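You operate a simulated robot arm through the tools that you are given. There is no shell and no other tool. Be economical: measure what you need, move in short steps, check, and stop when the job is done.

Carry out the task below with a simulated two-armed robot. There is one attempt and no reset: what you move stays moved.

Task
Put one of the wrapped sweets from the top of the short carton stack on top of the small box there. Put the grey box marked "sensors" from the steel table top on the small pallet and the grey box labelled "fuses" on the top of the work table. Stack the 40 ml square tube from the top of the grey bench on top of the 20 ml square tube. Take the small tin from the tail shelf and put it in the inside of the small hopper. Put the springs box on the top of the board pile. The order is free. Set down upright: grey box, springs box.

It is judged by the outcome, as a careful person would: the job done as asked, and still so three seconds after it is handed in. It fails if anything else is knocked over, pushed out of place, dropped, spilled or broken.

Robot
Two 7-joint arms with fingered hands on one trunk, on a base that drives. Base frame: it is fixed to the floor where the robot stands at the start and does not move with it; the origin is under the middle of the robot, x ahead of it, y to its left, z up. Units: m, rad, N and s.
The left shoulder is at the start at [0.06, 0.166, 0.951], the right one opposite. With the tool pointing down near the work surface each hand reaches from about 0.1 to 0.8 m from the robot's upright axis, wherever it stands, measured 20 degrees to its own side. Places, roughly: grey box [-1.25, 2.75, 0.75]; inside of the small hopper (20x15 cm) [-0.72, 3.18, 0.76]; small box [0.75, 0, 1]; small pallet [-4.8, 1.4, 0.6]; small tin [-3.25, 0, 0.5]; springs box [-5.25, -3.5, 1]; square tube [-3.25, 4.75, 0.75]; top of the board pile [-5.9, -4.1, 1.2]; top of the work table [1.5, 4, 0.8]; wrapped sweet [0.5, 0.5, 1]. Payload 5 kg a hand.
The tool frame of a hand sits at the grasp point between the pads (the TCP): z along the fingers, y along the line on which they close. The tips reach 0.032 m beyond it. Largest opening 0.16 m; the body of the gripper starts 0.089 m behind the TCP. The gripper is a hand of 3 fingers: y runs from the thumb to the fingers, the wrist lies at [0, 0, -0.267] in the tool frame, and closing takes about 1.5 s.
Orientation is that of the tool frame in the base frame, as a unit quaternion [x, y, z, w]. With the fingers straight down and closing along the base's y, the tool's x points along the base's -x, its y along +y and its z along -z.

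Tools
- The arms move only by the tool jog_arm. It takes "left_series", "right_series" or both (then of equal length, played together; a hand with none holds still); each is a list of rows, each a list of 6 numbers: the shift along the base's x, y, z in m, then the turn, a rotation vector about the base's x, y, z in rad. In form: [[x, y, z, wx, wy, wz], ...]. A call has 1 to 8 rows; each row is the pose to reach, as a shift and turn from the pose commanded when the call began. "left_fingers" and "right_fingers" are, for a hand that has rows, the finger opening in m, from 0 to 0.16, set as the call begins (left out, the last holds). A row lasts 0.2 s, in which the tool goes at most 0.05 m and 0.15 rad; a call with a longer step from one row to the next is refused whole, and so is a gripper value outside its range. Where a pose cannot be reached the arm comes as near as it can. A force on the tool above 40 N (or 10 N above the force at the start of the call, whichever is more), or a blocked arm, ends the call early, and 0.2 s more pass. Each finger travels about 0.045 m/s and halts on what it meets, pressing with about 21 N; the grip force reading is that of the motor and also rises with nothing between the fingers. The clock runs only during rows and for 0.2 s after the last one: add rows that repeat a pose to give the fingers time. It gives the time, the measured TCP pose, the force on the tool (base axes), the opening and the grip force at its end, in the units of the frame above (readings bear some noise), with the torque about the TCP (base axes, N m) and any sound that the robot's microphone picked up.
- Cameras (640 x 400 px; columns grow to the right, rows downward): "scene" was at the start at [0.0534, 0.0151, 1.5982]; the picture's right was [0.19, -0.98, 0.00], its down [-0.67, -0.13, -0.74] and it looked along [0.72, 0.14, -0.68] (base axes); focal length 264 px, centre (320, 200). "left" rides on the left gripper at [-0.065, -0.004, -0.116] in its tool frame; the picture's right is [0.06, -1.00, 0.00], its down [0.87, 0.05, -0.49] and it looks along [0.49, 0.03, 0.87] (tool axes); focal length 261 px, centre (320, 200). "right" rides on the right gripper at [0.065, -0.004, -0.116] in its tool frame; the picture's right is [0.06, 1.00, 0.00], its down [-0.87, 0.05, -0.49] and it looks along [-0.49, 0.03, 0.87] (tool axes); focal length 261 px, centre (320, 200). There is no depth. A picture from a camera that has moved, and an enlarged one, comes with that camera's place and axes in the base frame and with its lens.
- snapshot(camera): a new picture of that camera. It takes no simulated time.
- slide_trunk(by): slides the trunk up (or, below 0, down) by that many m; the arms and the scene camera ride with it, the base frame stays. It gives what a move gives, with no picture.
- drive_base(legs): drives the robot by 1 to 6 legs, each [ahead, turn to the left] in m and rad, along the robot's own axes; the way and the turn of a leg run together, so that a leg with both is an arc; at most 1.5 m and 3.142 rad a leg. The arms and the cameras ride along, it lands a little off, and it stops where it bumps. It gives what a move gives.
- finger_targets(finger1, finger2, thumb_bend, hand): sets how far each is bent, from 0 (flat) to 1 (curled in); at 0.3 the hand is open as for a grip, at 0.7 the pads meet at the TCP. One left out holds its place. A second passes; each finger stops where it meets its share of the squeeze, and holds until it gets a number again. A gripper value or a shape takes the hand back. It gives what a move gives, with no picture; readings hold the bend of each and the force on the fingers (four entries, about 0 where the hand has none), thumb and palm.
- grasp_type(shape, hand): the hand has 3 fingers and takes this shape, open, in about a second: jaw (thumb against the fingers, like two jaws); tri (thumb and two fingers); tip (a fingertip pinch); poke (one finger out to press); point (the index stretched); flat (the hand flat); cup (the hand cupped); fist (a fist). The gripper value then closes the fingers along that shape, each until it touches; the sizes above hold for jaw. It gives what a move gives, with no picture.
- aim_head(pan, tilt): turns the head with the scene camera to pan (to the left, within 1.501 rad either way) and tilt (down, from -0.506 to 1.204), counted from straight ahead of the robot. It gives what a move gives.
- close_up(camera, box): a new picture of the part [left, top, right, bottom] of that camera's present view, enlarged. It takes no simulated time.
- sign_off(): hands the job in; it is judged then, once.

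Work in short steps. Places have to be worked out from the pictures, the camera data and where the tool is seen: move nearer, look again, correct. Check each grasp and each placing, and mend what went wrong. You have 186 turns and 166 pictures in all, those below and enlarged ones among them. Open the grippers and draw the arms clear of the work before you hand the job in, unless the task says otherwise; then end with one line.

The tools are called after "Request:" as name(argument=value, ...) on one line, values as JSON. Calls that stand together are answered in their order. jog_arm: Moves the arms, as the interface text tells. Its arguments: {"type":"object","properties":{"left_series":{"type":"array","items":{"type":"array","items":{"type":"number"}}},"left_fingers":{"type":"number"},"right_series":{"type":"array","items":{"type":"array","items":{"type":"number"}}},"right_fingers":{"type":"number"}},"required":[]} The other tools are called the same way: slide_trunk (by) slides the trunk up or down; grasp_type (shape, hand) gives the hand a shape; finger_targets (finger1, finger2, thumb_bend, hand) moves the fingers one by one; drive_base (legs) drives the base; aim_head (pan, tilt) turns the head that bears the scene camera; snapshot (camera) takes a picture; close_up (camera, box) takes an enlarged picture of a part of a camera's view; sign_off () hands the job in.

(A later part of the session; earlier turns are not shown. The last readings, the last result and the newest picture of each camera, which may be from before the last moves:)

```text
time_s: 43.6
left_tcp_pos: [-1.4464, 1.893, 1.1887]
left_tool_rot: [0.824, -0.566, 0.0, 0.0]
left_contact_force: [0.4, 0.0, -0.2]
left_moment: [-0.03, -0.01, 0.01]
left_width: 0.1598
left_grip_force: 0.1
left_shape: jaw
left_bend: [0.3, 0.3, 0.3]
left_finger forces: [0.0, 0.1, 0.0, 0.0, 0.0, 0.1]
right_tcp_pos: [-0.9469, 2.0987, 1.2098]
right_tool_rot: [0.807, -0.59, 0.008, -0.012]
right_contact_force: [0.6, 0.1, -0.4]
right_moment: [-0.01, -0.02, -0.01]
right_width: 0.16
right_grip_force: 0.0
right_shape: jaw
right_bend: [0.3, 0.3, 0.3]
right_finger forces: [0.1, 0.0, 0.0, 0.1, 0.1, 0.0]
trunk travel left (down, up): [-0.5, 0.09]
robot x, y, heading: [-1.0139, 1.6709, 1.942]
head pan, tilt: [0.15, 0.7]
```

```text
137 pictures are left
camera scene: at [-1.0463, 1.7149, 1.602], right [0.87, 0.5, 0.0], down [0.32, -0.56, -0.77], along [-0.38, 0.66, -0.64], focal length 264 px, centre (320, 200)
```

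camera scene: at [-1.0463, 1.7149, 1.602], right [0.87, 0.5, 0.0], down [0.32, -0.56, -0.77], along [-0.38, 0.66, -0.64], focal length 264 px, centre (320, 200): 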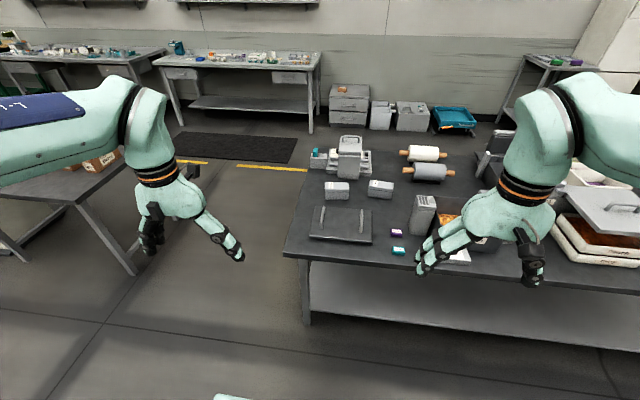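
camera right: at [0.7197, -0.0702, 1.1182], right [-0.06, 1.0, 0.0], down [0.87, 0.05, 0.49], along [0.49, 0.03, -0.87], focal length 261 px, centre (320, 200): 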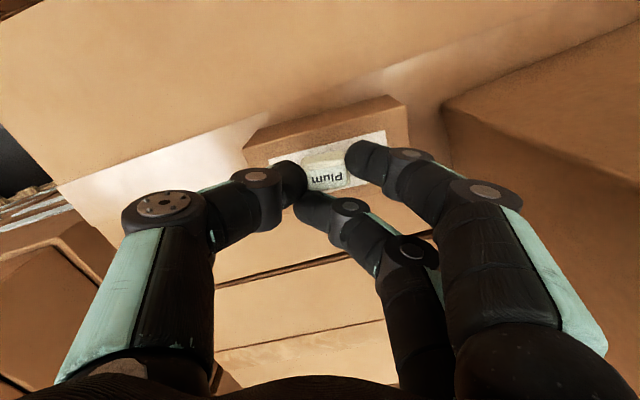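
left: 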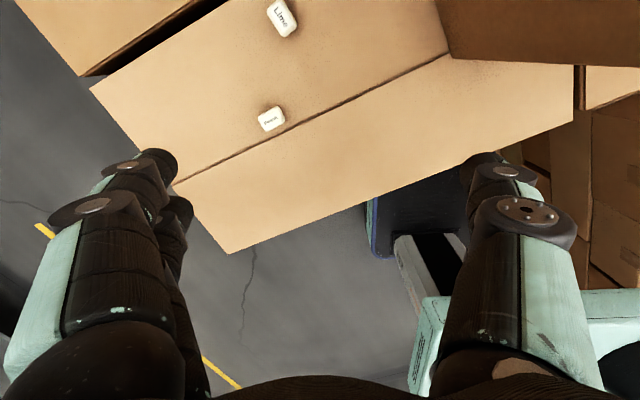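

Request:
close_up(camera="scene", box=[300, 165, 420, 240])

Request:
close_up(camera="scene", box=[320, 172, 400, 204])

```text
5.33 times, centred on (360, 202) of scene
camera zoom: at [-1.0463, 1.7149, 1.602], right [0.87, 0.5, 0.0], down [0.32, -0.56, -0.77], along [-0.38, 0.66, -0.64], focal length 1410 px, centre (107, 187)
```

zoom: 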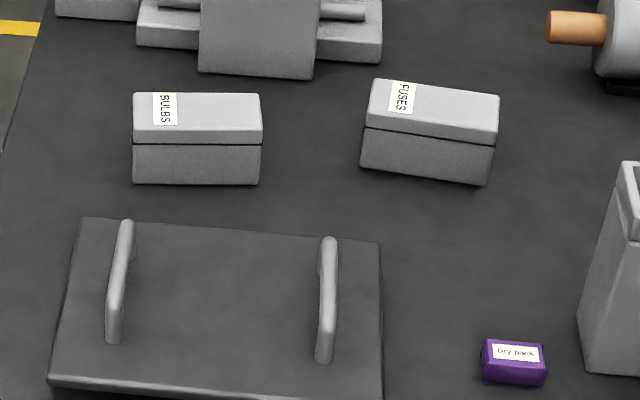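

```text
8.00 times, centred on (360, 188) of scene
camera zoom: at [-1.0463, 1.7149, 1.602], right [0.87, 0.5, 0.0], down [0.32, -0.56, -0.77], along [-0.38, 0.66, -0.64], focal length 2114 px, centre (0, 296)
```

zoom: 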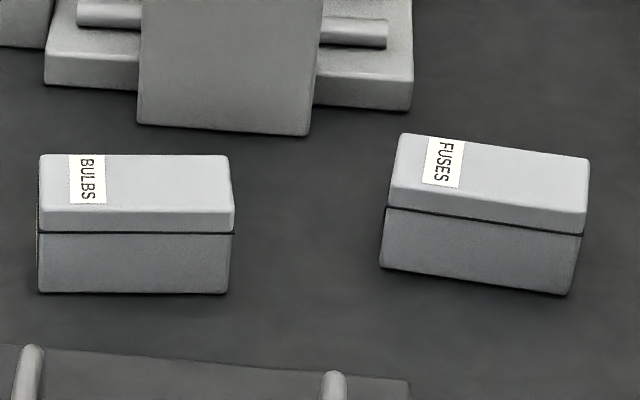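

These are BULBS and FUSES, so SENSORS must be elsewhere, possibly behind the Peach hopper. I'll look to the right, with the right arm moved partly out of the way.

Request:
aim_head(pan=-0.35, tilt=0.6)

Request:
snapshot(camera="scene")

Request:
snapshot(camera="right")

```text
time_s: 44.5
left_tcp_pos: [-1.4461, 1.8915, 1.1892]
left_tool_rot: [0.825, -0.565, 0.0, 0.001]
left_contact_force: [-0.4, -0.2, 0.5]
left_moment: [0.02, 0.01, 0.0]
left_width: 0.1599
left_grip_force: 0.1
left_shape: jaw
left_bend: [0.3, 0.3, 0.3]
left_finger forces: [0.1, 0.0, 0.0, 0.0, 0.0, 0.0]
right_tcp_pos: [-0.946, 2.0985, 1.2104]
right_tool_rot: [0.808, -0.59, 0.007, -0.012]
right_contact_force: [-0.2, 0.2, 0.5]
right_moment: [-0.02, -0.01, 0.0]
right_width: 0.1599
right_grip_force: 0.0
right_shape: jaw
right_bend: [0.3, 0.3, 0.3]
right_finger forces: [0.0, 0.0, 0.0, 0.0, 0.0, 0.1]
trunk travel left (down, up): [-0.5, 0.09]
robot x, y, heading: [-1.0214, 1.6713, 1.944]
head pan, tilt: [-0.351, 0.6]
```

```text
134 pictures are left
camera scene: at [-1.0059, 1.7294, 1.6106], right [1.0, 0.02, 0.0], down [0.01, -0.56, -0.82], along [-0.02, 0.82, -0.57], focal length 264 px, centre (320, 200)
```

scene: 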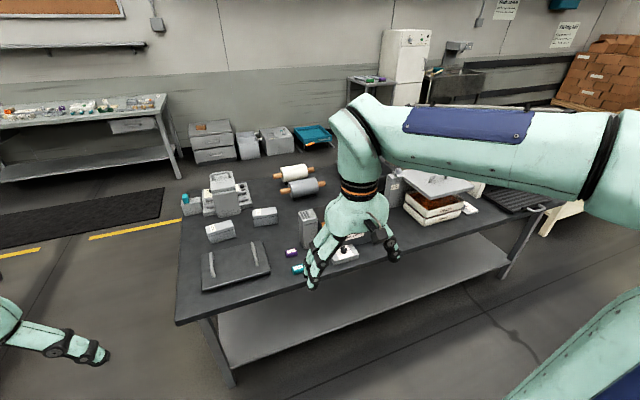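

```text
133 pictures are left
camera right: at [-0.9271, 2.0373, 1.3263], right [-0.93, -0.36, -0.03], down [-0.33, 0.81, 0.49], along [-0.16, 0.47, -0.87], focal length 261 px, centre (320, 200)
```

right: 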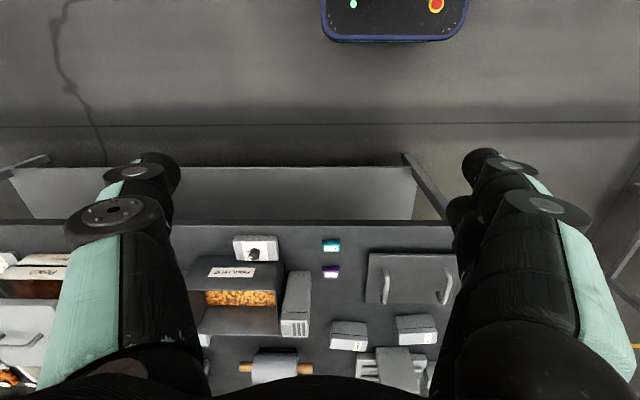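

I'll drive 0.3 m closer (the base front reaches about 0.28 m) so the hands can get at the table.

Request:
drive_base(legs=[[0.3, 0]])

Request:
jog_arm(right_series=[[0.03, 0.03, 0.0, 0, 0, 0], [0.06, 0.06, 0.0, 0, 0, 0], [0.09, 0.09, 0.0, 0, 0, 0], [0.12, 0.12, 0.0, 0, 0, 0], [0.15, 0.15, 0.0, 0, 0, 0], [0.17, 0.18, 0.0, 0, 0, 0], [0.17, 0.22, 0.0, 0, 0, 0]])

Request:
snapshot(camera="right")

Request:
snapshot(camera="scene")

```text
time_s: 46.6
left_tcp_pos: [-1.5574, 2.1743, 1.1896]
left_tool_rot: [0.825, -0.565, 0.001, 0.001]
left_contact_force: [-0.6, 0.6, -0.1]
left_moment: [-0.03, -0.04, -0.02]
left_width: 0.1599
left_grip_force: 0.1
left_shape: jaw
left_bend: [0.3, 0.3, 0.3]
left_finger forces: [0.0, 0.1, 0.0, 0.0, 0.0, 0.0]
right_tcp_pos: [-1.0587, 2.3822, 1.21]
right_tool_rot: [0.809, -0.588, 0.007, -0.011]
right_contact_force: [-0.3, 0.7, -0.1]
right_moment: [-0.03, -0.02, -0.01]
right_width: 0.16
right_grip_force: 0.0
right_shape: jaw
right_bend: [0.3, 0.3, 0.3]
right_finger forces: [0.0, 0.1, 0.1, 0.0, 0.1, 0.0]
trunk travel left (down, up): [-0.5, 0.09]
robot x, y, heading: [-1.1251, 1.9519, 1.94]
head pan, tilt: [-0.351, 0.6]
```

```text
time_s: 48.2
left_tcp_pos: [-1.5565, 2.1756, 1.1887]
left_tool_rot: [0.826, -0.564, 0.0, -0.001]
left_contact_force: [-0.5, 0.2, -0.7]
left_moment: [0.0, -0.01, 0.0]
left_width: 0.1598
left_grip_force: 0.1
left_shape: jaw
left_bend: [0.3, 0.3, 0.3]
left_finger forces: [0.0, 0.1, 0.0, 0.0, 0.1, 0.0]
right_tcp_pos: [-0.8885, 2.6039, 1.2072]
right_tool_rot: [0.809, -0.587, 0.007, -0.011]
right_contact_force: [-0.4, -0.2, -0.1]
right_moment: [-0.05, 0.01, -0.02]
right_width: 0.1602
right_grip_force: 0.1
right_shape: jaw
right_bend: [0.3, 0.3, 0.3]
right_finger forces: [0.0, 0.1, 0.0, 0.0, 0.0, 0.1]
trunk travel left (down, up): [-0.5, 0.09]
robot x, y, heading: [-1.124, 1.9532, 1.942]
head pan, tilt: [-0.351, 0.6]
```

```text
132 pictures are left
camera right: at [-0.8685, 2.5415, 1.3251], right [-0.93, -0.37, -0.03], down [-0.33, 0.81, 0.49], along [-0.16, 0.46, -0.87], focal length 261 px, centre (320, 200)
```

right: 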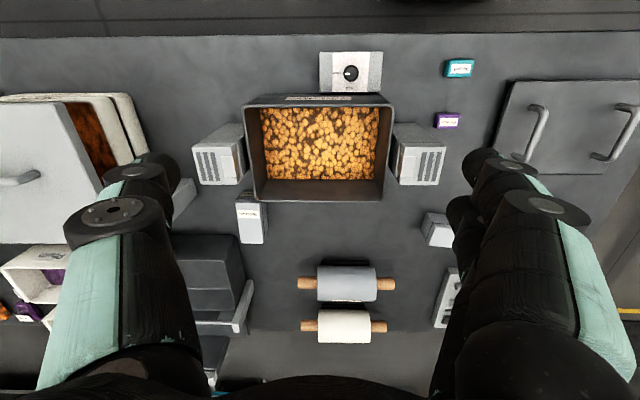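

```text
131 pictures are left
camera scene: at [-1.116, 2.0131, 1.6105], right [1.0, 0.02, 0.0], down [0.01, -0.57, -0.82], along [-0.02, 0.82, -0.57], focal length 264 px, centre (320, 200)
```

scene: 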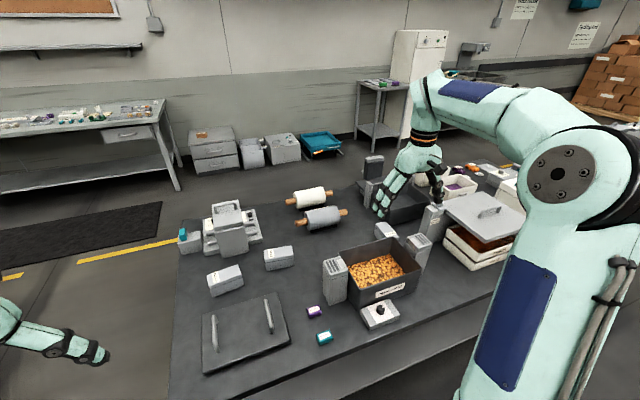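

Request:
close_up(camera="right", box=[200, 170, 320, 260])

Request:
close_up(camera="scene", box=[260, 160, 460, 300])

```text
4.44 times, centred on (260, 215) of right
camera zoom: at [-0.8685, 2.5415, 1.3251], right [-0.93, -0.37, -0.03], down [-0.33, 0.81, 0.49], along [-0.16, 0.46, -0.87], focal length 1158 px, centre (587, 133)
```

zoom: 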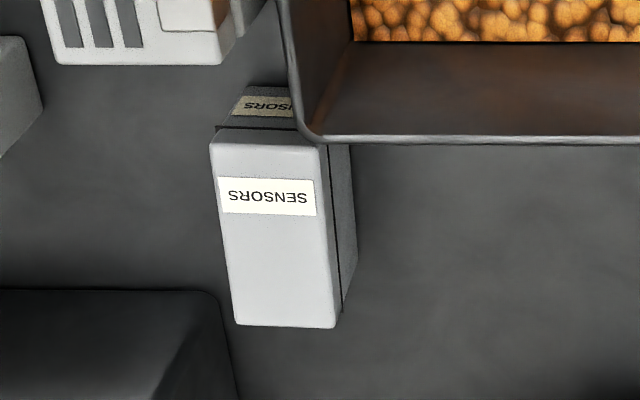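

```text
2.86 times, centred on (360, 230) of scene
camera zoom: at [-1.116, 2.0131, 1.6105], right [1.0, 0.02, 0.0], down [0.01, -0.57, -0.82], along [-0.02, 0.82, -0.57], focal length 755 px, centre (206, 114)
```

zoom: 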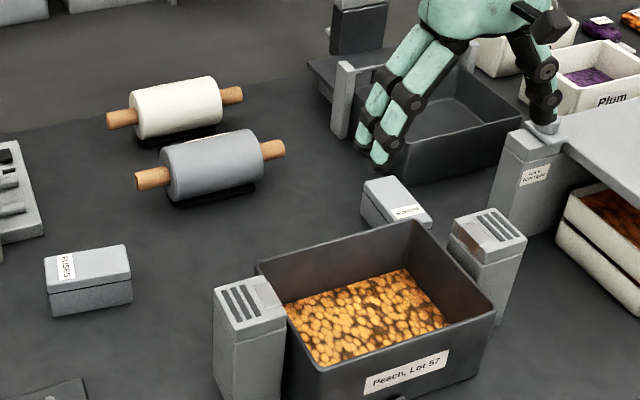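

SENSORS is at about [-0.835, 2.94], top about 0.81, long axis along the table normal, so the right hand's closing direction already matches. It's beyond reach from here, so I'll shift the robot about 0.43 m to the right along the table.

Request:
drive_base(legs=[[-0.3, 0], [0, -1.105], [0.48, 0], [0, 1.105], [0.14, 0]])

Request:
snapshot(camera="right")

Request:
snapshot(camera="scene")

```text
time_s: 59.3
left_tcp_pos: [-1.182, 2.3812, 1.1884]
left_tool_rot: [0.827, -0.563, 0.001, 0.001]
left_contact_force: [-0.1, -0.7, 0.1]
left_moment: [0.05, -0.05, 0.03]
left_width: 0.16
left_grip_force: 0.0
left_shape: jaw
left_bend: [0.3, 0.3, 0.3]
left_finger forces: [0.0, 0.0, 0.1, 0.0, 0.0, 0.0]
right_tcp_pos: [-0.5162, 2.8145, 1.2077]
right_tool_rot: [0.81, -0.586, 0.009, -0.01]
right_contact_force: [-1.4, 0.8, 0.4]
right_moment: [-0.09, -0.05, 0.01]
right_width: 0.1602
right_grip_force: 0.0
right_shape: jaw
right_bend: [0.3, 0.3, 0.3]
right_finger forces: [0.0, 0.0, 0.0, 0.0, 0.1, 0.0]
trunk travel left (down, up): [-0.5, 0.09]
robot x, y, heading: [-0.7517, 2.1614, 1.942]
head pan, tilt: [-0.351, 0.6]
```

```text
128 pictures are left
camera right: at [-0.4957, 2.7512, 1.3252], right [-0.93, -0.37, -0.03], down [-0.33, 0.8, 0.49], along [-0.16, 0.46, -0.87], focal length 261 px, centre (320, 200)
```

right: 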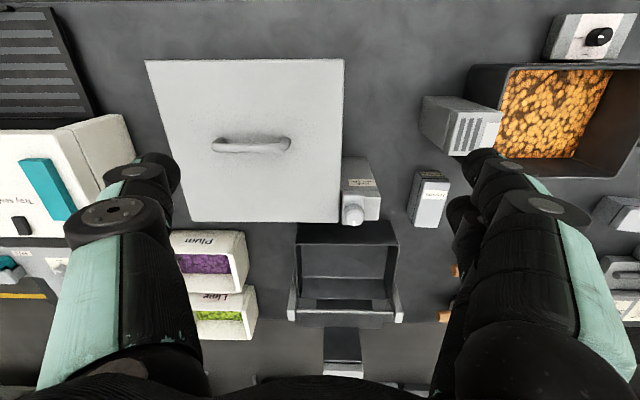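

```text
127 pictures are left
camera scene: at [-0.7412, 2.2225, 1.6105], right [1.0, 0.02, 0.0], down [0.01, -0.57, -0.82], along [-0.02, 0.82, -0.57], focal length 264 px, centre (320, 200)
```

scene: 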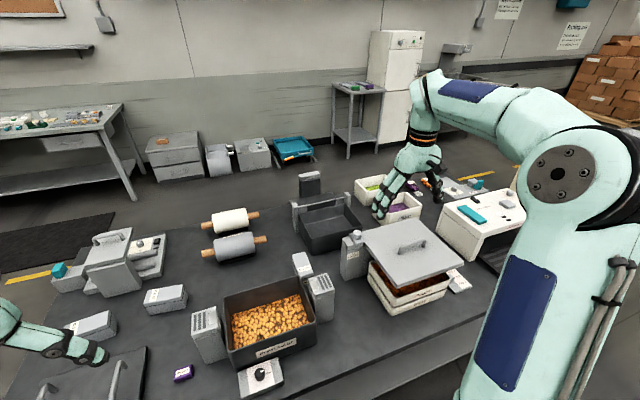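

Now I'm well placed. I'll move the right hand above SENSORS at height first, with fingers set to 0.10.

Request:
jog_arm(right_series=[[-0.045, 0.018, 0, 0, 0, 0], [-0.09, 0.036, 0, 0, 0, 0], [-0.135, 0.054, 0, 0, 0, 0], [-0.18, 0.072, 0, 0, 0, 0], [-0.225, 0.09, 0, 0, 0, 0], [-0.27, 0.108, -0.01, 0, 0, 0], [-0.312, 0.126, -0.03, 0, 0, 0], [-0.312, 0.126, -0.07, 0, 0, 0]], right_fingers=0.1)

Request:
snapshot(camera="right")

```text
time_s: 61.1
left_tcp_pos: [-1.182, 2.3827, 1.1874]
left_tool_rot: [0.827, -0.562, 0.002, 0.0]
left_contact_force: [0.5, 0.2, -0.7]
left_moment: [-0.05, -0.03, -0.01]
left_width: 0.16
left_grip_force: 0.1
left_shape: jaw
left_bend: [0.3, 0.3, 0.3]
left_finger forces: [0.0, 0.0, 0.1, 0.0, 0.0, 0.1]
right_tcp_pos: [-0.8261, 2.938, 1.1389]
right_tool_rot: [0.81, -0.587, 0.007, -0.011]
right_contact_force: [-0.7, -0.2, -1.9]
right_moment: [-0.06, -0.04, -0.03]
right_width: 0.1003
right_grip_force: 0.1
right_shape: jaw
right_bend: [0.7, 0.7, 0.68]
right_finger forces: [0.1, 0.0, 0.0, 0.1, 0.0, 0.1]
right hand out of reach, approached as far as the arm can: row 7
trunk travel left (down, up): [-0.5, 0.09]
robot x, y, heading: [-0.7515, 2.1612, 1.944]
head pan, tilt: [-0.351, 0.6]
```

```text
126 pictures are left
camera right: at [-0.8072, 2.8766, 1.2553], right [-0.93, -0.37, -0.03], down [-0.33, 0.81, 0.49], along [-0.16, 0.46, -0.87], focal length 261 px, centre (320, 200)
```

right: 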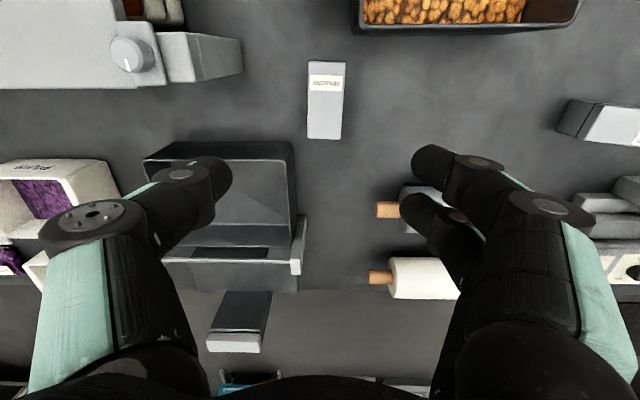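

SENSORS is centred under the hand at [-0.829, 2.937]. I'll descend to z 0.87 and check the clearances.

Request:
jog_arm(right_series=[[-0.002, 0.003, -0.045, 0, 0, 0], [-0.003, 0.006, -0.09, 0, 0, 0], [-0.003, 0.006, -0.135, 0, 0, 0], [-0.003, 0.006, -0.18, 0, 0, 0], [-0.003, 0.006, -0.225, 0, 0, 0], [-0.003, 0.006, -0.265, 0, 0, 0], [-0.003, 0.006, -0.265, 0, 0, 0]])

Request:
snapshot(camera="right")

Request:
close_up(camera="scene", box=[220, 160, 420, 300])

```text
time_s: 62.7
left_tcp_pos: [-1.1811, 2.3819, 1.188]
left_tool_rot: [0.826, -0.564, 0.0, 0.0]
left_contact_force: [0.4, 0.8, -0.9]
left_moment: [-0.01, -0.02, 0.0]
left_width: 0.16
left_grip_force: 0.1
left_shape: jaw
left_bend: [0.3, 0.3, 0.3]
left_finger forces: [0.0, 0.1, 0.1, 0.1, 0.0, 0.1]
right_tcp_pos: [-0.8307, 2.9434, 0.8751]
right_tool_rot: [0.81, -0.586, 0.007, -0.011]
right_contact_force: [0.1, 0.6, -0.4]
right_moment: [-0.01, -0.01, 0.01]
right_width: 0.1001
right_grip_force: 0.0
right_shape: jaw
right_bend: [0.7, 0.7, 0.68]
right_finger forces: [0.0, 0.0, 0.0, 0.0, 0.0, 0.1]
trunk travel left (down, up): [-0.5, 0.09]
robot x, y, heading: [-0.7519, 2.1552, 1.944]
head pan, tilt: [-0.351, 0.6]
```

```text
125 pictures are left
camera right: at [-0.8104, 2.8815, 0.9915], right [-0.93, -0.37, -0.03], down [-0.33, 0.8, 0.49], along [-0.16, 0.47, -0.87], focal length 261 px, centre (320, 200)
```

right: 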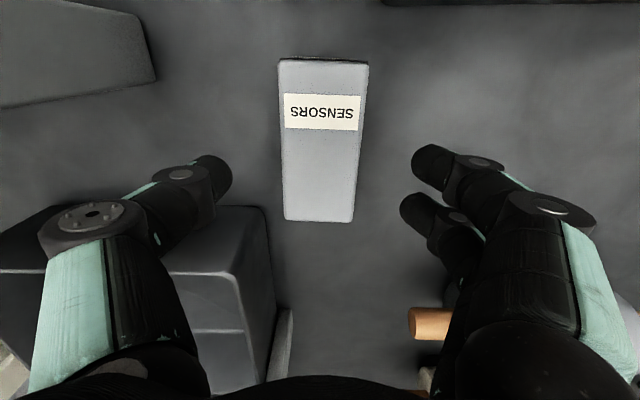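

```text
2.86 times, centred on (320, 230) of scene
camera zoom: at [-0.7404, 2.2204, 1.6106], right [1.0, 0.02, 0.0], down [0.01, -0.56, -0.83], along [-0.02, 0.82, -0.56], focal length 755 px, centre (320, 114)
```

zoom: 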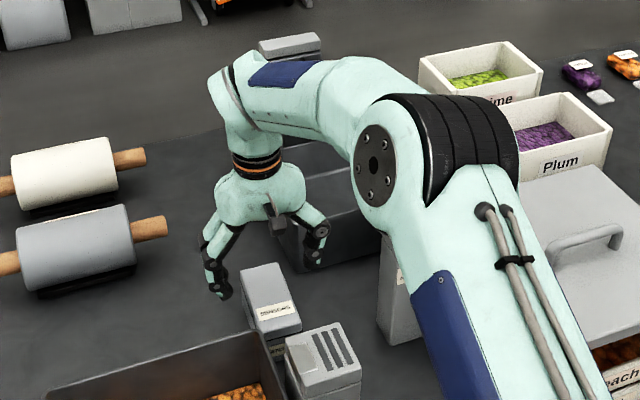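

Clearance to the small hopper is a few cm. I'll narrow the opening to 0.085 and go down to grasp height.

Request:
jog_arm(right_series=[[0, -0.002, -0.02, 0, 0, 0], [0, -0.002, -0.04, 0, 0, 0], [0, -0.002, -0.06, 0, 0, 0], [0, -0.002, -0.08, 0, 0, 0]], right_fingers=0.085)

Request:
snapshot(camera="right")

```text
time_s: 63.7
left_tcp_pos: [-1.1799, 2.3811, 1.1894]
left_tool_rot: [0.826, -0.563, 0.001, 0.0]
left_contact_force: [0.1, 1.0, -0.3]
left_moment: [-0.03, 0.04, 0.01]
left_width: 0.1599
left_grip_force: 0.1
left_shape: jaw
left_bend: [0.3, 0.3, 0.3]
left_finger forces: [0.1, 0.0, 0.0, 0.0, 0.0, 0.1]
right_tcp_pos: [-0.8302, 2.942, 0.7934]
right_tool_rot: [0.809, -0.587, 0.007, -0.011]
right_contact_force: [0.1, -0.5, 1.0]
right_moment: [-0.02, 0.04, -0.03]
right_width: 0.0856
right_grip_force: 0.0
right_shape: jaw
right_bend: [0.72, 0.72, 0.7]
right_finger forces: [0.1, 0.0, 0.1, 0.1, 0.0, 0.1]
trunk travel left (down, up): [-0.5, 0.09]
robot x, y, heading: [-0.7493, 2.1577, 1.945]
head pan, tilt: [-0.351, 0.6]
```

```text
123 pictures are left
camera right: at [-0.8102, 2.8798, 0.9108], right [-0.93, -0.37, -0.03], down [-0.33, 0.8, 0.49], along [-0.16, 0.47, -0.87], focal length 261 px, centre (320, 200)
```

right: 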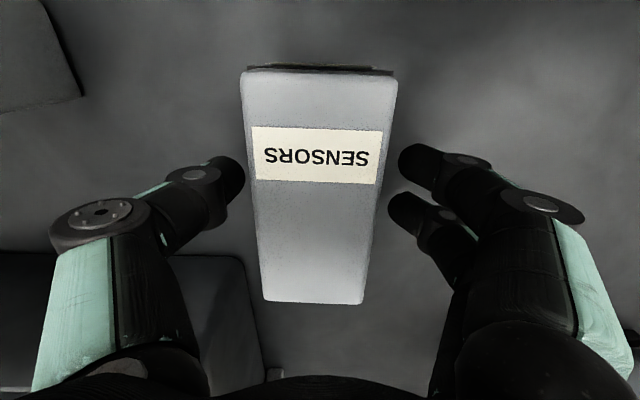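

The fingers straddle the box. Closing now.

Request:
jog_arm(right_series=[[0, 0, -0.004, 0, 0, 0], [0, 0, -0.004, 0, 0, 0], [0, 0, -0.004, 0, 0, 0], [0, 0, -0.004, 0, 0, 0], [0, 0, -0.004, 0, 0, 0], [0, 0, -0.004, 0, 0, 0]], right_fingers=0.03)

Request:
snapshot(camera="right")

```text
time_s: 65.1
left_tcp_pos: [-1.1814, 2.3806, 1.1889]
left_tool_rot: [0.827, -0.563, 0.001, 0.0]
left_contact_force: [0.2, 0.4, -0.9]
left_moment: [-0.03, -0.01, -0.01]
left_width: 0.1599
left_grip_force: 0.1
left_shape: jaw
left_bend: [0.3, 0.3, 0.3]
left_finger forces: [0.0, 0.0, 0.0, 0.0, 0.1, 0.0]
right_tcp_pos: [-0.8309, 2.9409, 0.791]
right_tool_rot: [0.81, -0.586, 0.007, -0.011]
right_contact_force: [-0.6, 0.4, 0.5]
right_moment: [0.0, 0.02, 0.01]
right_width: 0.0521
right_grip_force: 20.7
right_shape: jaw
right_bend: [0.73, 0.73, 0.7]
right_finger forces: [9.4, 9.4, 0.0, 0.1, 18.9, 0.0]
trunk travel left (down, up): [-0.5, 0.09]
robot x, y, heading: [-0.7496, 2.1624, 1.948]
head pan, tilt: [-0.351, 0.6]
```

```text
122 pictures are left
camera right: at [-0.8102, 2.8796, 0.9068], right [-0.93, -0.37, -0.03], down [-0.33, 0.8, 0.49], along [-0.16, 0.46, -0.87], focal length 261 px, centre (320, 200)
```

right: 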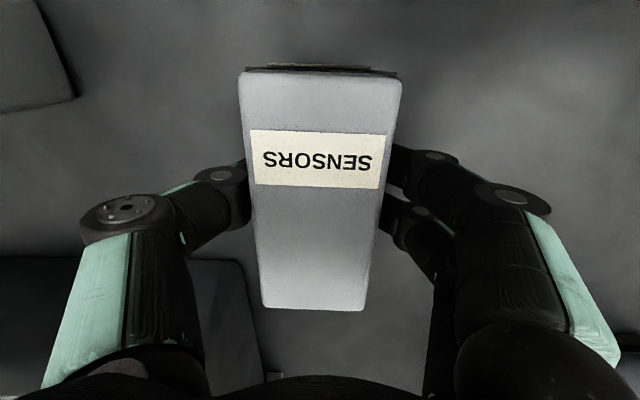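

The grip is solid at 0.052 m. I'll lift straight up.

Request:
jog_arm(right_series=[[0, 0, 0.03, 0, 0, 0], [0, 0, 0.07, 0, 0, 0], [0, 0, 0.11, 0, 0, 0], [0, 0, 0.15, 0, 0, 0], [0, 0, 0.19, 0, 0, 0], [0, 0, 0.23, 0, 0, 0], [0.0, -0.01, 0.27, 0, 0, 0], [0.01, -0.03, 0.31, 0, 0, 0]])

Request:
snapshot(camera="right")

Request:
snapshot(camera="scene")

```text
time_s: 66.9
left_tcp_pos: [-1.1817, 2.3802, 1.1883]
left_tool_rot: [0.826, -0.563, 0.0, 0.0]
left_contact_force: [0.8, -0.5, -0.4]
left_moment: [0.02, -0.01, 0.0]
left_width: 0.1602
left_grip_force: 0.1
left_shape: jaw
left_bend: [0.3, 0.3, 0.3]
left_finger forces: [0.1, 0.0, 0.0, 0.0, 0.0, 0.1]
right_tcp_pos: [-0.82, 2.911, 1.1]
right_tool_rot: [0.81, -0.586, 0.007, -0.011]
right_contact_force: [0.1, 0.6, -2.6]
right_moment: [0.02, 0.0, 0.02]
right_width: 0.052
right_grip_force: 20.8
right_shape: jaw
right_bend: [0.73, 0.73, 0.7]
right_finger forces: [9.7, 9.5, 0.0, 0.1, 18.9, 0.1]
trunk travel left (down, up): [-0.5, 0.09]
robot x, y, heading: [-0.7508, 2.1613, 1.942]
head pan, tilt: [-0.351, 0.6]
```

```text
121 pictures are left
camera right: at [-0.7998, 2.8494, 1.2174], right [-0.93, -0.37, -0.03], down [-0.33, 0.8, 0.49], along [-0.16, 0.46, -0.87], focal length 261 px, centre (320, 200)
```

right: 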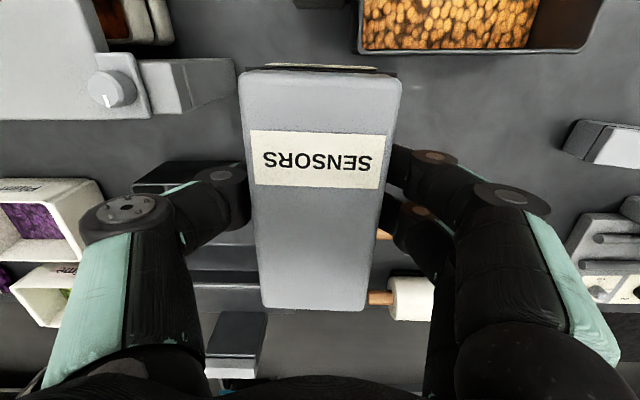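

```text
120 pictures are left
camera scene: at [-0.7397, 2.2196, 1.6106], right [1.0, 0.02, 0.0], down [0.01, -0.56, -0.83], along [-0.02, 0.83, -0.56], focal length 264 px, centre (320, 200)
```

scene: 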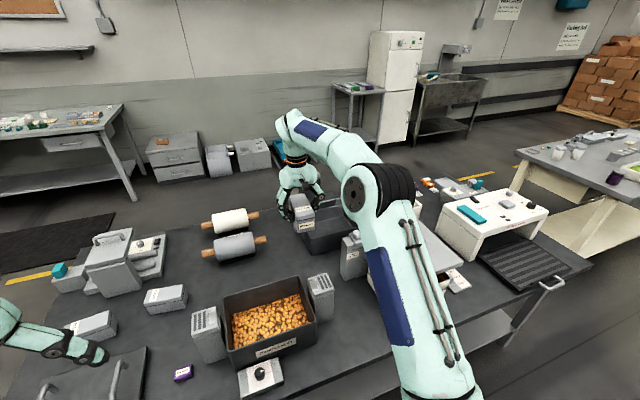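

SENSORS is held. I'll draw it back toward the body on the right side, and yaw the left hand toward what FUSES needs (long axis along the table edge, centre about [-1.303, 2.787]).

Request:
jog_arm(right_series=[[0.035, -0.028, 0.012, 0, 0, 0], [0.07, -0.056, 0.024, 0, 0, 0], [0.105, -0.084, 0.036, 0, 0, 0], [0.14, -0.112, 0.048, 0, 0, 0], [0.175, -0.14, 0.06, 0, 0, 0], [0.21, -0.17, 0.07, 0, 0, 0], [0.245, -0.2, 0.08, 0, 0, 0], [0.28, -0.23, 0.09, 0, 0, 0]], left_series=[[0, 0, 0, 0, 0, 0.14], [0, 0, 0, 0, 0, 0.28], [0, 0, 0, 0, 0, 0.42], [0, 0, 0, 0, 0, 0.56], [0, 0, 0, 0, 0, 0.7], [0, 0, 0, 0, 0, 0.84], [0, 0, 0, 0, 0, 0.98], [0, 0, 0, 0, 0, 1.12]])

Request:
drive_base(legs=[[-0.3, 0], [0, 0.6], [0.215, 0], [0, -0.6], [0.15, 0]])

Request:
snapshot(camera="left")

```text
time_s: 68.7
left_tcp_pos: [-1.179, 2.3809, 1.1889]
left_tool_rot: [0.999, -0.037, 0.0, 0.0]
left_contact_force: [0.0, -0.9, 0.4]
left_moment: [0.04, 0.03, -0.01]
left_width: 0.1598
left_grip_force: 0.1
left_shape: jaw
left_bend: [0.3, 0.3, 0.3]
left_finger forces: [0.0, 0.1, 0.0, 0.0, 0.0, 0.1]
right_tcp_pos: [-0.5393, 2.6803, 1.1904]
right_tool_rot: [0.81, -0.587, 0.007, -0.011]
right_contact_force: [0.9, 0.6, -2.2]
right_moment: [0.03, 0.02, -0.03]
right_width: 0.0519
right_grip_force: 21.0
right_shape: jaw
right_bend: [0.73, 0.73, 0.7]
right_finger forces: [9.6, 9.3, 0.1, 0.1, 18.9, 0.1]
trunk travel left (down, up): [-0.5, 0.09]
robot x, y, heading: [-0.7518, 2.1566, 1.946]
head pan, tilt: [-0.351, 0.6]
```

```text
time_s: 76.4
left_tcp_pos: [-1.3078, 2.3574, 1.1887]
left_tool_rot: [0.999, -0.035, 0.001, 0.0]
left_contact_force: [-0.2, 1.2, 0.1]
left_moment: [-0.03, 0.0, 0.03]
left_width: 0.16
left_grip_force: 0.0
left_shape: jaw
left_bend: [0.3, 0.3, 0.3]
left_finger forces: [0.0, 0.1, 0.0, 0.0, 0.0, 0.0]
right_tcp_pos: [-0.6688, 2.6635, 1.1888]
right_tool_rot: [0.812, -0.583, 0.007, -0.01]
right_contact_force: [0.2, 0.8, -2.6]
right_moment: [-0.06, -0.03, -0.03]
right_width: 0.0515
right_grip_force: 20.9
right_shape: jaw
right_bend: [0.73, 0.73, 0.7]
right_finger forces: [9.4, 9.4, 0.0, 0.0, 18.6, 0.1]
trunk travel left (down, up): [-0.5, 0.09]
robot x, y, heading: [-0.8764, 2.1375, 1.959]
head pan, tilt: [-0.351, 0.6]
```

```text
119 pictures are left
camera left: at [-1.3723, 2.3653, 1.3039], right [0.13, 0.99, 0.0], down [0.86, -0.11, 0.49], along [0.49, -0.07, -0.87], focal length 261 px, centre (320, 200)
```

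left: 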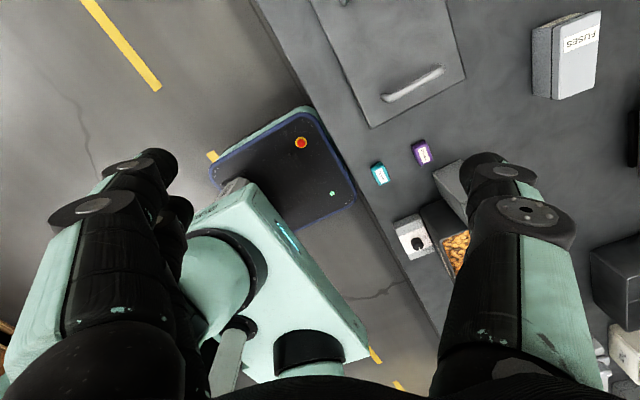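

The base fits. FUSES is confirmed at about [-1.305, 2.78]. I'll move the left hand over it while finishing the yaw.

Request:
jog_arm(left_series=[[0, 0.048, 0, 0, 0, 0.05], [0, 0.096, 0, 0, 0, 0.1], [0, 0.144, 0, 0, 0, 0.15], [0, 0.192, 0, 0, 0, 0.2], [0, 0.24, -0.01, 0, 0, 0.25], [0, 0.288, -0.02, 0, 0, 0.3], [0, 0.334, -0.03, 0, 0, 0.36], [0, 0.38, -0.045, 0, 0, 0.36]], left_fingers=0.11)

Request:
snapshot(camera="left")

```text
time_s: 78.2
left_tcp_pos: [-1.3077, 2.7376, 1.1412]
left_tool_rot: [0.989, 0.145, -0.001, 0.0]
left_contact_force: [-0.1, 0.5, 0.2]
left_moment: [-0.04, -0.03, 0.01]
left_width: 0.1106
left_grip_force: 0.1
left_shape: jaw
left_bend: [0.67, 0.67, 0.64]
left_finger forces: [0.0, 0.0, 0.0, 0.0, 0.0, 0.0]
right_tcp_pos: [-0.668, 2.6618, 1.1896]
right_tool_rot: [0.812, -0.583, 0.008, -0.011]
right_contact_force: [-0.5, 0.7, -2.1]
right_moment: [-0.02, 0.04, -0.01]
right_width: 0.0519
right_grip_force: 21.0
right_shape: jaw
right_bend: [0.73, 0.73, 0.7]
right_finger forces: [9.4, 9.2, 0.0, 0.0, 18.7, 0.0]
trunk travel left (down, up): [-0.5, 0.09]
robot x, y, heading: [-0.8752, 2.139, 1.953]
head pan, tilt: [-0.351, 0.6]
```

```text
118 pictures are left
camera left: at [-1.3702, 2.7228, 1.2582], right [-0.23, 0.97, 0.0], down [0.85, 0.2, 0.49], along [0.48, 0.11, -0.87], focal length 261 px, centre (320, 200)
```

left: 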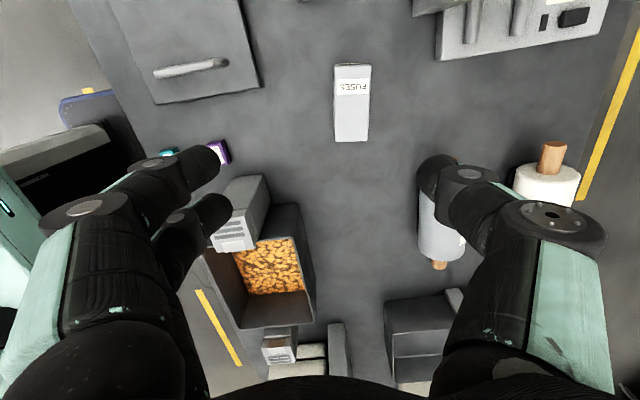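

Alignment is good; FUSES centre is at [-1.312, 2.789]. I'll shift 5 cm and descend to grasp height.

Request:
jog_arm(left_series=[[-0.002, 0.026, -0.03, 0, 0, 0], [-0.004, 0.051, -0.06, 0, 0, 0], [-0.004, 0.051, -0.105, 0, 0, 0], [-0.004, 0.051, -0.15, 0, 0, 0], [-0.004, 0.051, -0.195, 0, 0, 0], [-0.004, 0.051, -0.235, 0, 0, 0], [-0.004, 0.051, -0.27, 0, 0, 0]], left_fingers=0.09)

Request:
snapshot(camera="left")

```text
time_s: 79.8
left_tcp_pos: [-1.3108, 2.7879, 0.8739]
left_tool_rot: [0.989, 0.146, 0.001, 0.0]
left_contact_force: [0.2, 0.7, -0.7]
left_moment: [-0.02, -0.02, -0.02]
left_width: 0.0904
left_grip_force: 0.2
left_shape: jaw
left_bend: [0.71, 0.71, 0.7]
left_finger forces: [0.1, 0.1, 0.0, 0.1, 0.0, 0.0]
right_tcp_pos: [-0.6685, 2.662, 1.1905]
right_tool_rot: [0.812, -0.584, 0.007, -0.011]
right_contact_force: [0.3, 0.5, -2.3]
right_moment: [0.01, -0.04, -0.02]
right_width: 0.0516
right_grip_force: 21.0
right_shape: jaw
right_bend: [0.73, 0.73, 0.7]
right_finger forces: [9.4, 9.2, 0.1, 0.0, 18.7, 0.0]
trunk travel left (down, up): [-0.5, 0.09]
robot x, y, heading: [-0.8746, 2.1392, 1.952]
head pan, tilt: [-0.351, 0.6]
```

```text
117 pictures are left
camera left: at [-1.375, 2.7721, 0.9887], right [-0.23, 0.97, 0.0], down [0.85, 0.2, 0.49], along [0.48, 0.11, -0.87], focal length 261 px, centre (320, 200)
```

left: 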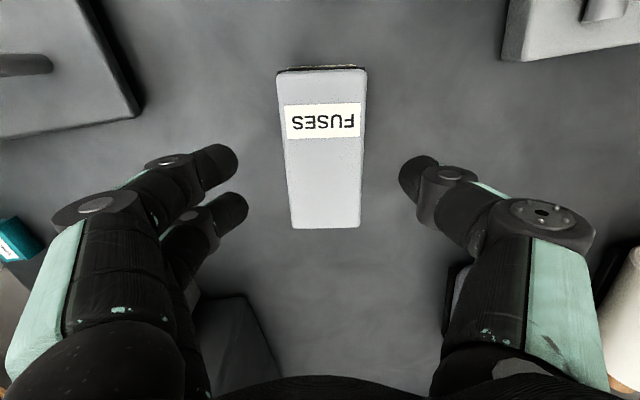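

Request:
jog_arm(left_series=[[0, 0, -0.025, 0, 0, 0], [0, 0, -0.05, 0, 0, 0], [0, 0, -0.07, 0, 0, 0], [0, 0, -0.083, 0, 0, 0], [0, 0, -0.083, 0, 0, 0]], left_fingers=0.085)

Request:
jog_arm(left_series=[[0, 0, 0, 0, 0, 0], [0, 0, 0, 0, 0, 0], [0, 0, 0, 0, 0, 0], [0, 0, 0, 0, 0, 0], [0, 0, 0, 0, 0, 0], [0, 0, 0, 0, 0, 0]], left_fingers=0.03)

Request:
snapshot(camera="left")

```text
time_s: 81.0
left_tcp_pos: [-1.3106, 2.7863, 0.7897]
left_tool_rot: [0.989, 0.146, 0.001, 0.0]
left_contact_force: [0.0, -0.3, -0.5]
left_moment: [0.03, -0.02, 0.01]
left_width: 0.0853
left_grip_force: 0.0
left_shape: jaw
left_bend: [0.72, 0.72, 0.7]
left_finger forces: [0.0, 0.1, 0.1, 0.0, 0.0, 0.1]
right_tcp_pos: [-0.6693, 2.6615, 1.1899]
right_tool_rot: [0.812, -0.583, 0.008, -0.011]
right_contact_force: [0.1, -0.3, -2.0]
right_moment: [-0.02, -0.01, 0.0]
right_width: 0.0517
right_grip_force: 21.0
right_shape: jaw
right_bend: [0.73, 0.73, 0.7]
right_finger forces: [9.5, 9.3, 0.0, 0.0, 18.8, 0.0]
trunk travel left (down, up): [-0.5, 0.09]
robot x, y, heading: [-0.8748, 2.1389, 1.959]
head pan, tilt: [-0.351, 0.6]
```

```text
time_s: 82.4
left_tcp_pos: [-1.3115, 2.7865, 0.79]
left_tool_rot: [0.989, 0.146, 0.001, -0.001]
left_contact_force: [-0.2, -0.1, 0.1]
left_moment: [-0.02, 0.0, -0.01]
left_width: 0.052
left_grip_force: 21.2
left_shape: jaw
left_bend: [0.73, 0.73, 0.7]
left_finger forces: [9.5, 9.5, 0.1, 0.1, 19.0, 0.1]
right_tcp_pos: [-0.6682, 2.6608, 1.1898]
right_tool_rot: [0.812, -0.584, 0.007, -0.011]
right_contact_force: [0.7, -0.6, -2.8]
right_moment: [0.01, -0.01, 0.01]
right_width: 0.0516
right_grip_force: 20.7
right_shape: jaw
right_bend: [0.73, 0.73, 0.7]
right_finger forces: [9.5, 9.2, 0.1, 0.0, 18.6, 0.2]
trunk travel left (down, up): [-0.5, 0.09]
robot x, y, heading: [-0.8748, 2.1356, 1.954]
head pan, tilt: [-0.351, 0.6]
```

```text
116 pictures are left
camera left: at [-1.3753, 2.7716, 0.9059], right [-0.23, 0.97, 0.0], down [0.85, 0.2, 0.49], along [0.48, 0.11, -0.87], focal length 261 px, centre (320, 200)
```

left: 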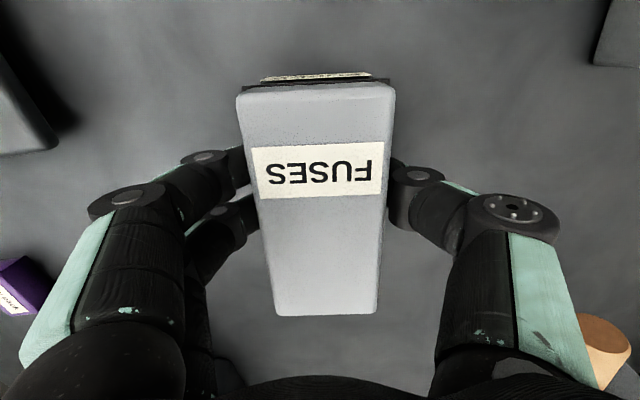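

FUSES is gripped at 0.052 m. I'll lift straight up, then draw it back.

Request:
jog_arm(left_series=[[0, 0, 0.03, 0, 0, 0], [0, 0, 0.075, 0, 0, 0], [0, 0, 0.12, 0, 0, 0], [0, 0, 0.165, 0, 0, 0], [0, 0, 0.21, 0, 0, 0], [0, -0.01, 0.255, 0, 0, 0], [0, -0.03, 0.295, 0, 0, 0], [0, -0.06, 0.33, 0, 0, 0]])

Request:
jog_arm(left_series=[[0, -0.04, 0.01, 0, 0, -0.1], [0, -0.08, 0.02, 0, 0, -0.2], [0, -0.12, 0.03, 0, 0, -0.3], [0, -0.165, 0.04, 0, 0, -0.4], [0, -0.21, 0.05, 0, 0, -0.5], [0, -0.255, 0.06, 0, 0, -0.6], [0, -0.3, 0.06, 0, 0, -0.7], [0, -0.345, 0.06, 0, 0, -0.8]])

Request:
aim_head(pan=-1.2, tilt=0.4)

Request:
snapshot(camera="scene")

Request:
snapshot(camera="left")

```text
time_s: 84.2
left_tcp_pos: [-1.3093, 2.7252, 1.1208]
left_tool_rot: [0.989, 0.146, 0.001, 0.0]
left_contact_force: [0.0, 0.3, -3.0]
left_moment: [0.01, 0.02, 0.01]
left_width: 0.0518
left_grip_force: 21.0
left_shape: jaw
left_bend: [0.73, 0.73, 0.7]
left_finger forces: [9.6, 9.5, 0.1, 0.0, 19.0, 0.1]
right_tcp_pos: [-0.6694, 2.6593, 1.19]
right_tool_rot: [0.812, -0.584, 0.007, -0.011]
right_contact_force: [0.1, -0.4, -2.7]
right_moment: [0.03, 0.03, 0.03]
right_width: 0.0517
right_grip_force: 20.7
right_shape: jaw
right_bend: [0.73, 0.73, 0.7]
right_finger forces: [9.4, 9.3, 0.0, 0.0, 18.7, 0.0]
trunk travel left (down, up): [-0.5, 0.09]
robot x, y, heading: [-0.8719, 2.1415, 1.954]
head pan, tilt: [-0.351, 0.6]
```

```text
time_s: 86.0
left_tcp_pos: [-1.3113, 2.3823, 1.1806]
left_tool_rot: [0.968, -0.251, 0.0, 0.0]
left_contact_force: [-0.8, -0.7, -2.0]
left_moment: [0.03, -0.02, -0.01]
left_width: 0.0517
left_grip_force: 20.9
left_shape: jaw
left_bend: [0.73, 0.73, 0.7]
left_finger forces: [9.7, 9.5, 0.0, 0.0, 19.2, 0.0]
right_tcp_pos: [-0.6695, 2.6599, 1.1902]
right_tool_rot: [0.812, -0.583, 0.007, -0.011]
right_contact_force: [-0.3, 0.1, -2.0]
right_moment: [0.04, -0.02, 0.02]
right_width: 0.0518
right_grip_force: 20.5
right_shape: jaw
right_bend: [0.73, 0.73, 0.7]
right_finger forces: [9.5, 9.2, 0.0, 0.1, 18.7, 0.1]
trunk travel left (down, up): [-0.5, 0.09]
robot x, y, heading: [-0.8731, 2.1373, 1.957]
head pan, tilt: [-0.351, 0.6]
```

```text
time_s: 87.2
left_tcp_pos: [-1.3101, 2.3827, 1.1799]
left_tool_rot: [0.968, -0.25, 0.001, 0.0]
left_contact_force: [-0.2, -0.4, -2.8]
left_moment: [-0.01, -0.01, 0.0]
left_width: 0.0516
left_grip_force: 20.8
left_shape: jaw
left_bend: [0.73, 0.73, 0.7]
left_finger forces: [9.7, 9.5, 0.0, 0.1, 19.1, 0.0]
right_tcp_pos: [-0.6697, 2.6615, 1.1904]
right_tool_rot: [0.812, -0.583, 0.008, -0.011]
right_contact_force: [0.9, -0.7, -1.6]
right_moment: [-0.02, -0.01, -0.04]
right_width: 0.0517
right_grip_force: 20.6
right_shape: jaw
right_bend: [0.73, 0.73, 0.7]
right_finger forces: [9.5, 9.2, 0.0, 0.0, 18.7, 0.1]
trunk travel left (down, up): [-0.5, 0.09]
robot x, y, heading: [-0.8781, 2.1394, 1.953]
head pan, tilt: [-1.201, 0.4]
```

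```text
115 pictures are left
camera scene: at [-0.7945, 2.1743, 1.6288], right [0.69, -0.73, 0.0], down [-0.28, -0.27, -0.92], along [0.67, 0.63, -0.39], focal length 264 px, centre (320, 200)
```

scene: 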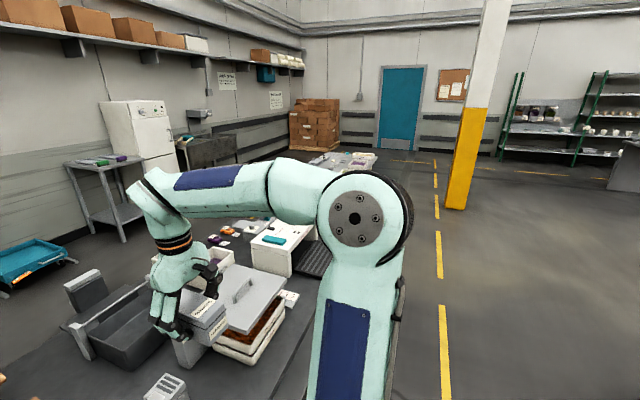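

```text
114 pictures are left
camera left: at [-1.3663, 2.4183, 1.2963], right [0.54, 0.84, 0.0], down [0.73, -0.47, 0.49], along [0.42, -0.27, -0.87], focal length 261 px, centre (320, 200)
```

left: 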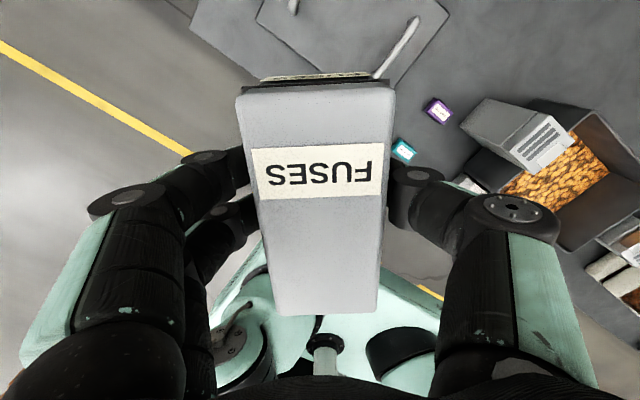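

Both boxes are secure. I'll back away from the steel table and head toward the work table.

Request:
drive_base(legs=[[-0.7, 0], [0, -1.36], [1.45, 0]])

Request:
aim_head(pan=0.2, tilt=0.5)

Request:
snapshot(camera="scene")

```text
time_s: 101.3
left_tcp_pos: [0.7279, 2.797, 1.18]
left_tool_rot: [-0.601, 0.799, -0.001, -0.001]
left_contact_force: [-1.0, 0.0, -2.6]
left_moment: [0.02, 0.0, -0.01]
left_width: 0.0517
left_grip_force: 20.7
left_shape: jaw
left_bend: [0.73, 0.73, 0.7]
left_finger forces: [9.7, 9.5, 0.1, 0.0, 19.2, 0.0]
right_tcp_pos: [1.1439, 2.2332, 1.19]
right_tool_rot: [-0.273, 0.962, -0.012, 0.004]
right_contact_force: [0.1, 0.7, -3.5]
right_moment: [0.0, 0.02, 0.03]
right_width: 0.0513
right_grip_force: 20.8
right_shape: jaw
right_bend: [0.73, 0.73, 0.7]
right_finger forces: [9.5, 9.2, 0.0, 0.0, 18.6, 0.0]
trunk travel left (down, up): [-0.5, 0.09]
robot x, y, heading: [0.5859, 2.3122, 0.611]
head pan, tilt: [-1.201, 0.4]
```

```text
time_s: 102.8
left_tcp_pos: [0.7279, 2.7974, 1.1808]
left_tool_rot: [-0.601, 0.799, -0.001, -0.001]
left_contact_force: [0.1, 0.8, -2.5]
left_moment: [0.0, 0.02, 0.02]
left_width: 0.0517
left_grip_force: 21.1
left_shape: jaw
left_bend: [0.73, 0.73, 0.7]
left_finger forces: [9.7, 9.5, 0.0, 0.0, 19.2, 0.0]
right_tcp_pos: [1.1434, 2.2325, 1.1888]
right_tool_rot: [-0.273, 0.962, -0.012, 0.003]
right_contact_force: [-0.2, -0.3, -1.6]
right_moment: [0.02, -0.02, 0.01]
right_width: 0.0512
right_grip_force: 20.4
right_shape: jaw
right_bend: [0.73, 0.73, 0.7]
right_finger forces: [9.5, 9.2, 0.0, 0.1, 18.6, 0.1]
trunk travel left (down, up): [-0.5, 0.09]
robot x, y, heading: [0.5881, 2.3151, 0.61]
head pan, tilt: [0.201, 0.499]
```

```text
113 pictures are left
camera scene: at [0.6281, 2.3654, 1.6196], right [0.72, -0.69, 0.0], down [-0.33, -0.35, -0.88], along [0.61, 0.64, -0.48], focal length 264 px, centre (320, 200)
```

scene: 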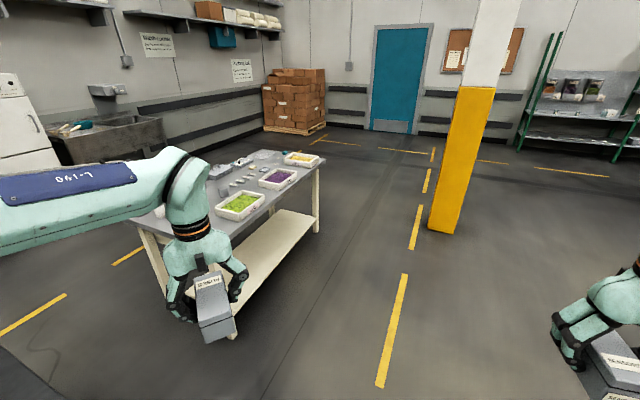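

The work table's front edge runs from about [0.98, 3.53] to [2.06, 3.89]. I'll drive to stand facing it and inspect the top for free space.

Request:
drive_base(legs=[[0, -0.06], [1.15, 0], [0, 1.35]])

Request:
aim_head(pan=0.1, tilt=0.6)

Request:
snapshot(camera="scene")

```text
time_s: 112.7
left_tcp_pos: [1.1369, 3.1742, 1.1799]
left_tool_rot: [0.965, -0.263, 0.001, 0.0]
left_contact_force: [-0.9, -0.9, -2.4]
left_moment: [0.01, 0.0, 0.05]
left_width: 0.0518
left_grip_force: 21.0
left_shape: jaw
left_bend: [0.73, 0.73, 0.7]
left_finger forces: [9.7, 9.5, 0.0, 0.0, 19.2, 0.0]
right_tcp_pos: [1.7848, 3.4361, 1.1896]
right_tool_rot: [0.805, -0.592, 0.008, -0.01]
right_contact_force: [0.7, -0.1, -2.0]
right_moment: [0.0, -0.01, 0.04]
right_width: 0.0514
right_grip_force: 21.4
right_shape: jaw
right_bend: [0.73, 0.73, 0.7]
right_finger forces: [9.3, 9.1, 0.1, 0.0, 18.4, 0.0]
trunk travel left (down, up): [-0.5, 0.09]
robot x, y, heading: [1.5661, 2.9154, 1.927]
head pan, tilt: [0.201, 0.499]
```

```text
time_s: 113.3
left_tcp_pos: [1.1372, 3.1732, 1.1801]
left_tool_rot: [0.965, -0.262, 0.0, 0.0]
left_contact_force: [-0.7, -0.1, -3.4]
left_moment: [0.0, -0.02, -0.01]
left_width: 0.0519
left_grip_force: 20.9
left_shape: jaw
left_bend: [0.73, 0.73, 0.7]
left_finger forces: [9.6, 9.6, 0.0, 0.0, 19.2, 0.0]
right_tcp_pos: [1.7857, 3.4371, 1.189]
right_tool_rot: [0.806, -0.592, 0.008, -0.01]
right_contact_force: [0.2, 0.6, -3.0]
right_moment: [-0.01, 0.03, 0.0]
right_width: 0.0514
right_grip_force: 21.2
right_shape: jaw
right_bend: [0.73, 0.73, 0.7]
right_finger forces: [9.4, 9.1, 0.0, 0.0, 18.5, 0.1]
trunk travel left (down, up): [-0.5, 0.09]
robot x, y, heading: [1.5643, 2.9201, 1.931]
head pan, tilt: [0.099, 0.6]
```

```text
112 pictures are left
camera scene: at [1.5401, 2.9696, 1.6106], right [0.9, 0.44, 0.0], down [0.25, -0.51, -0.83], along [-0.37, 0.74, -0.56], focal length 264 px, centre (320, 200)
```

scene: 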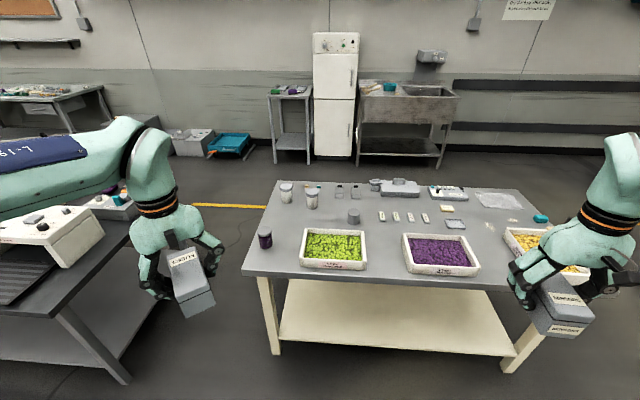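

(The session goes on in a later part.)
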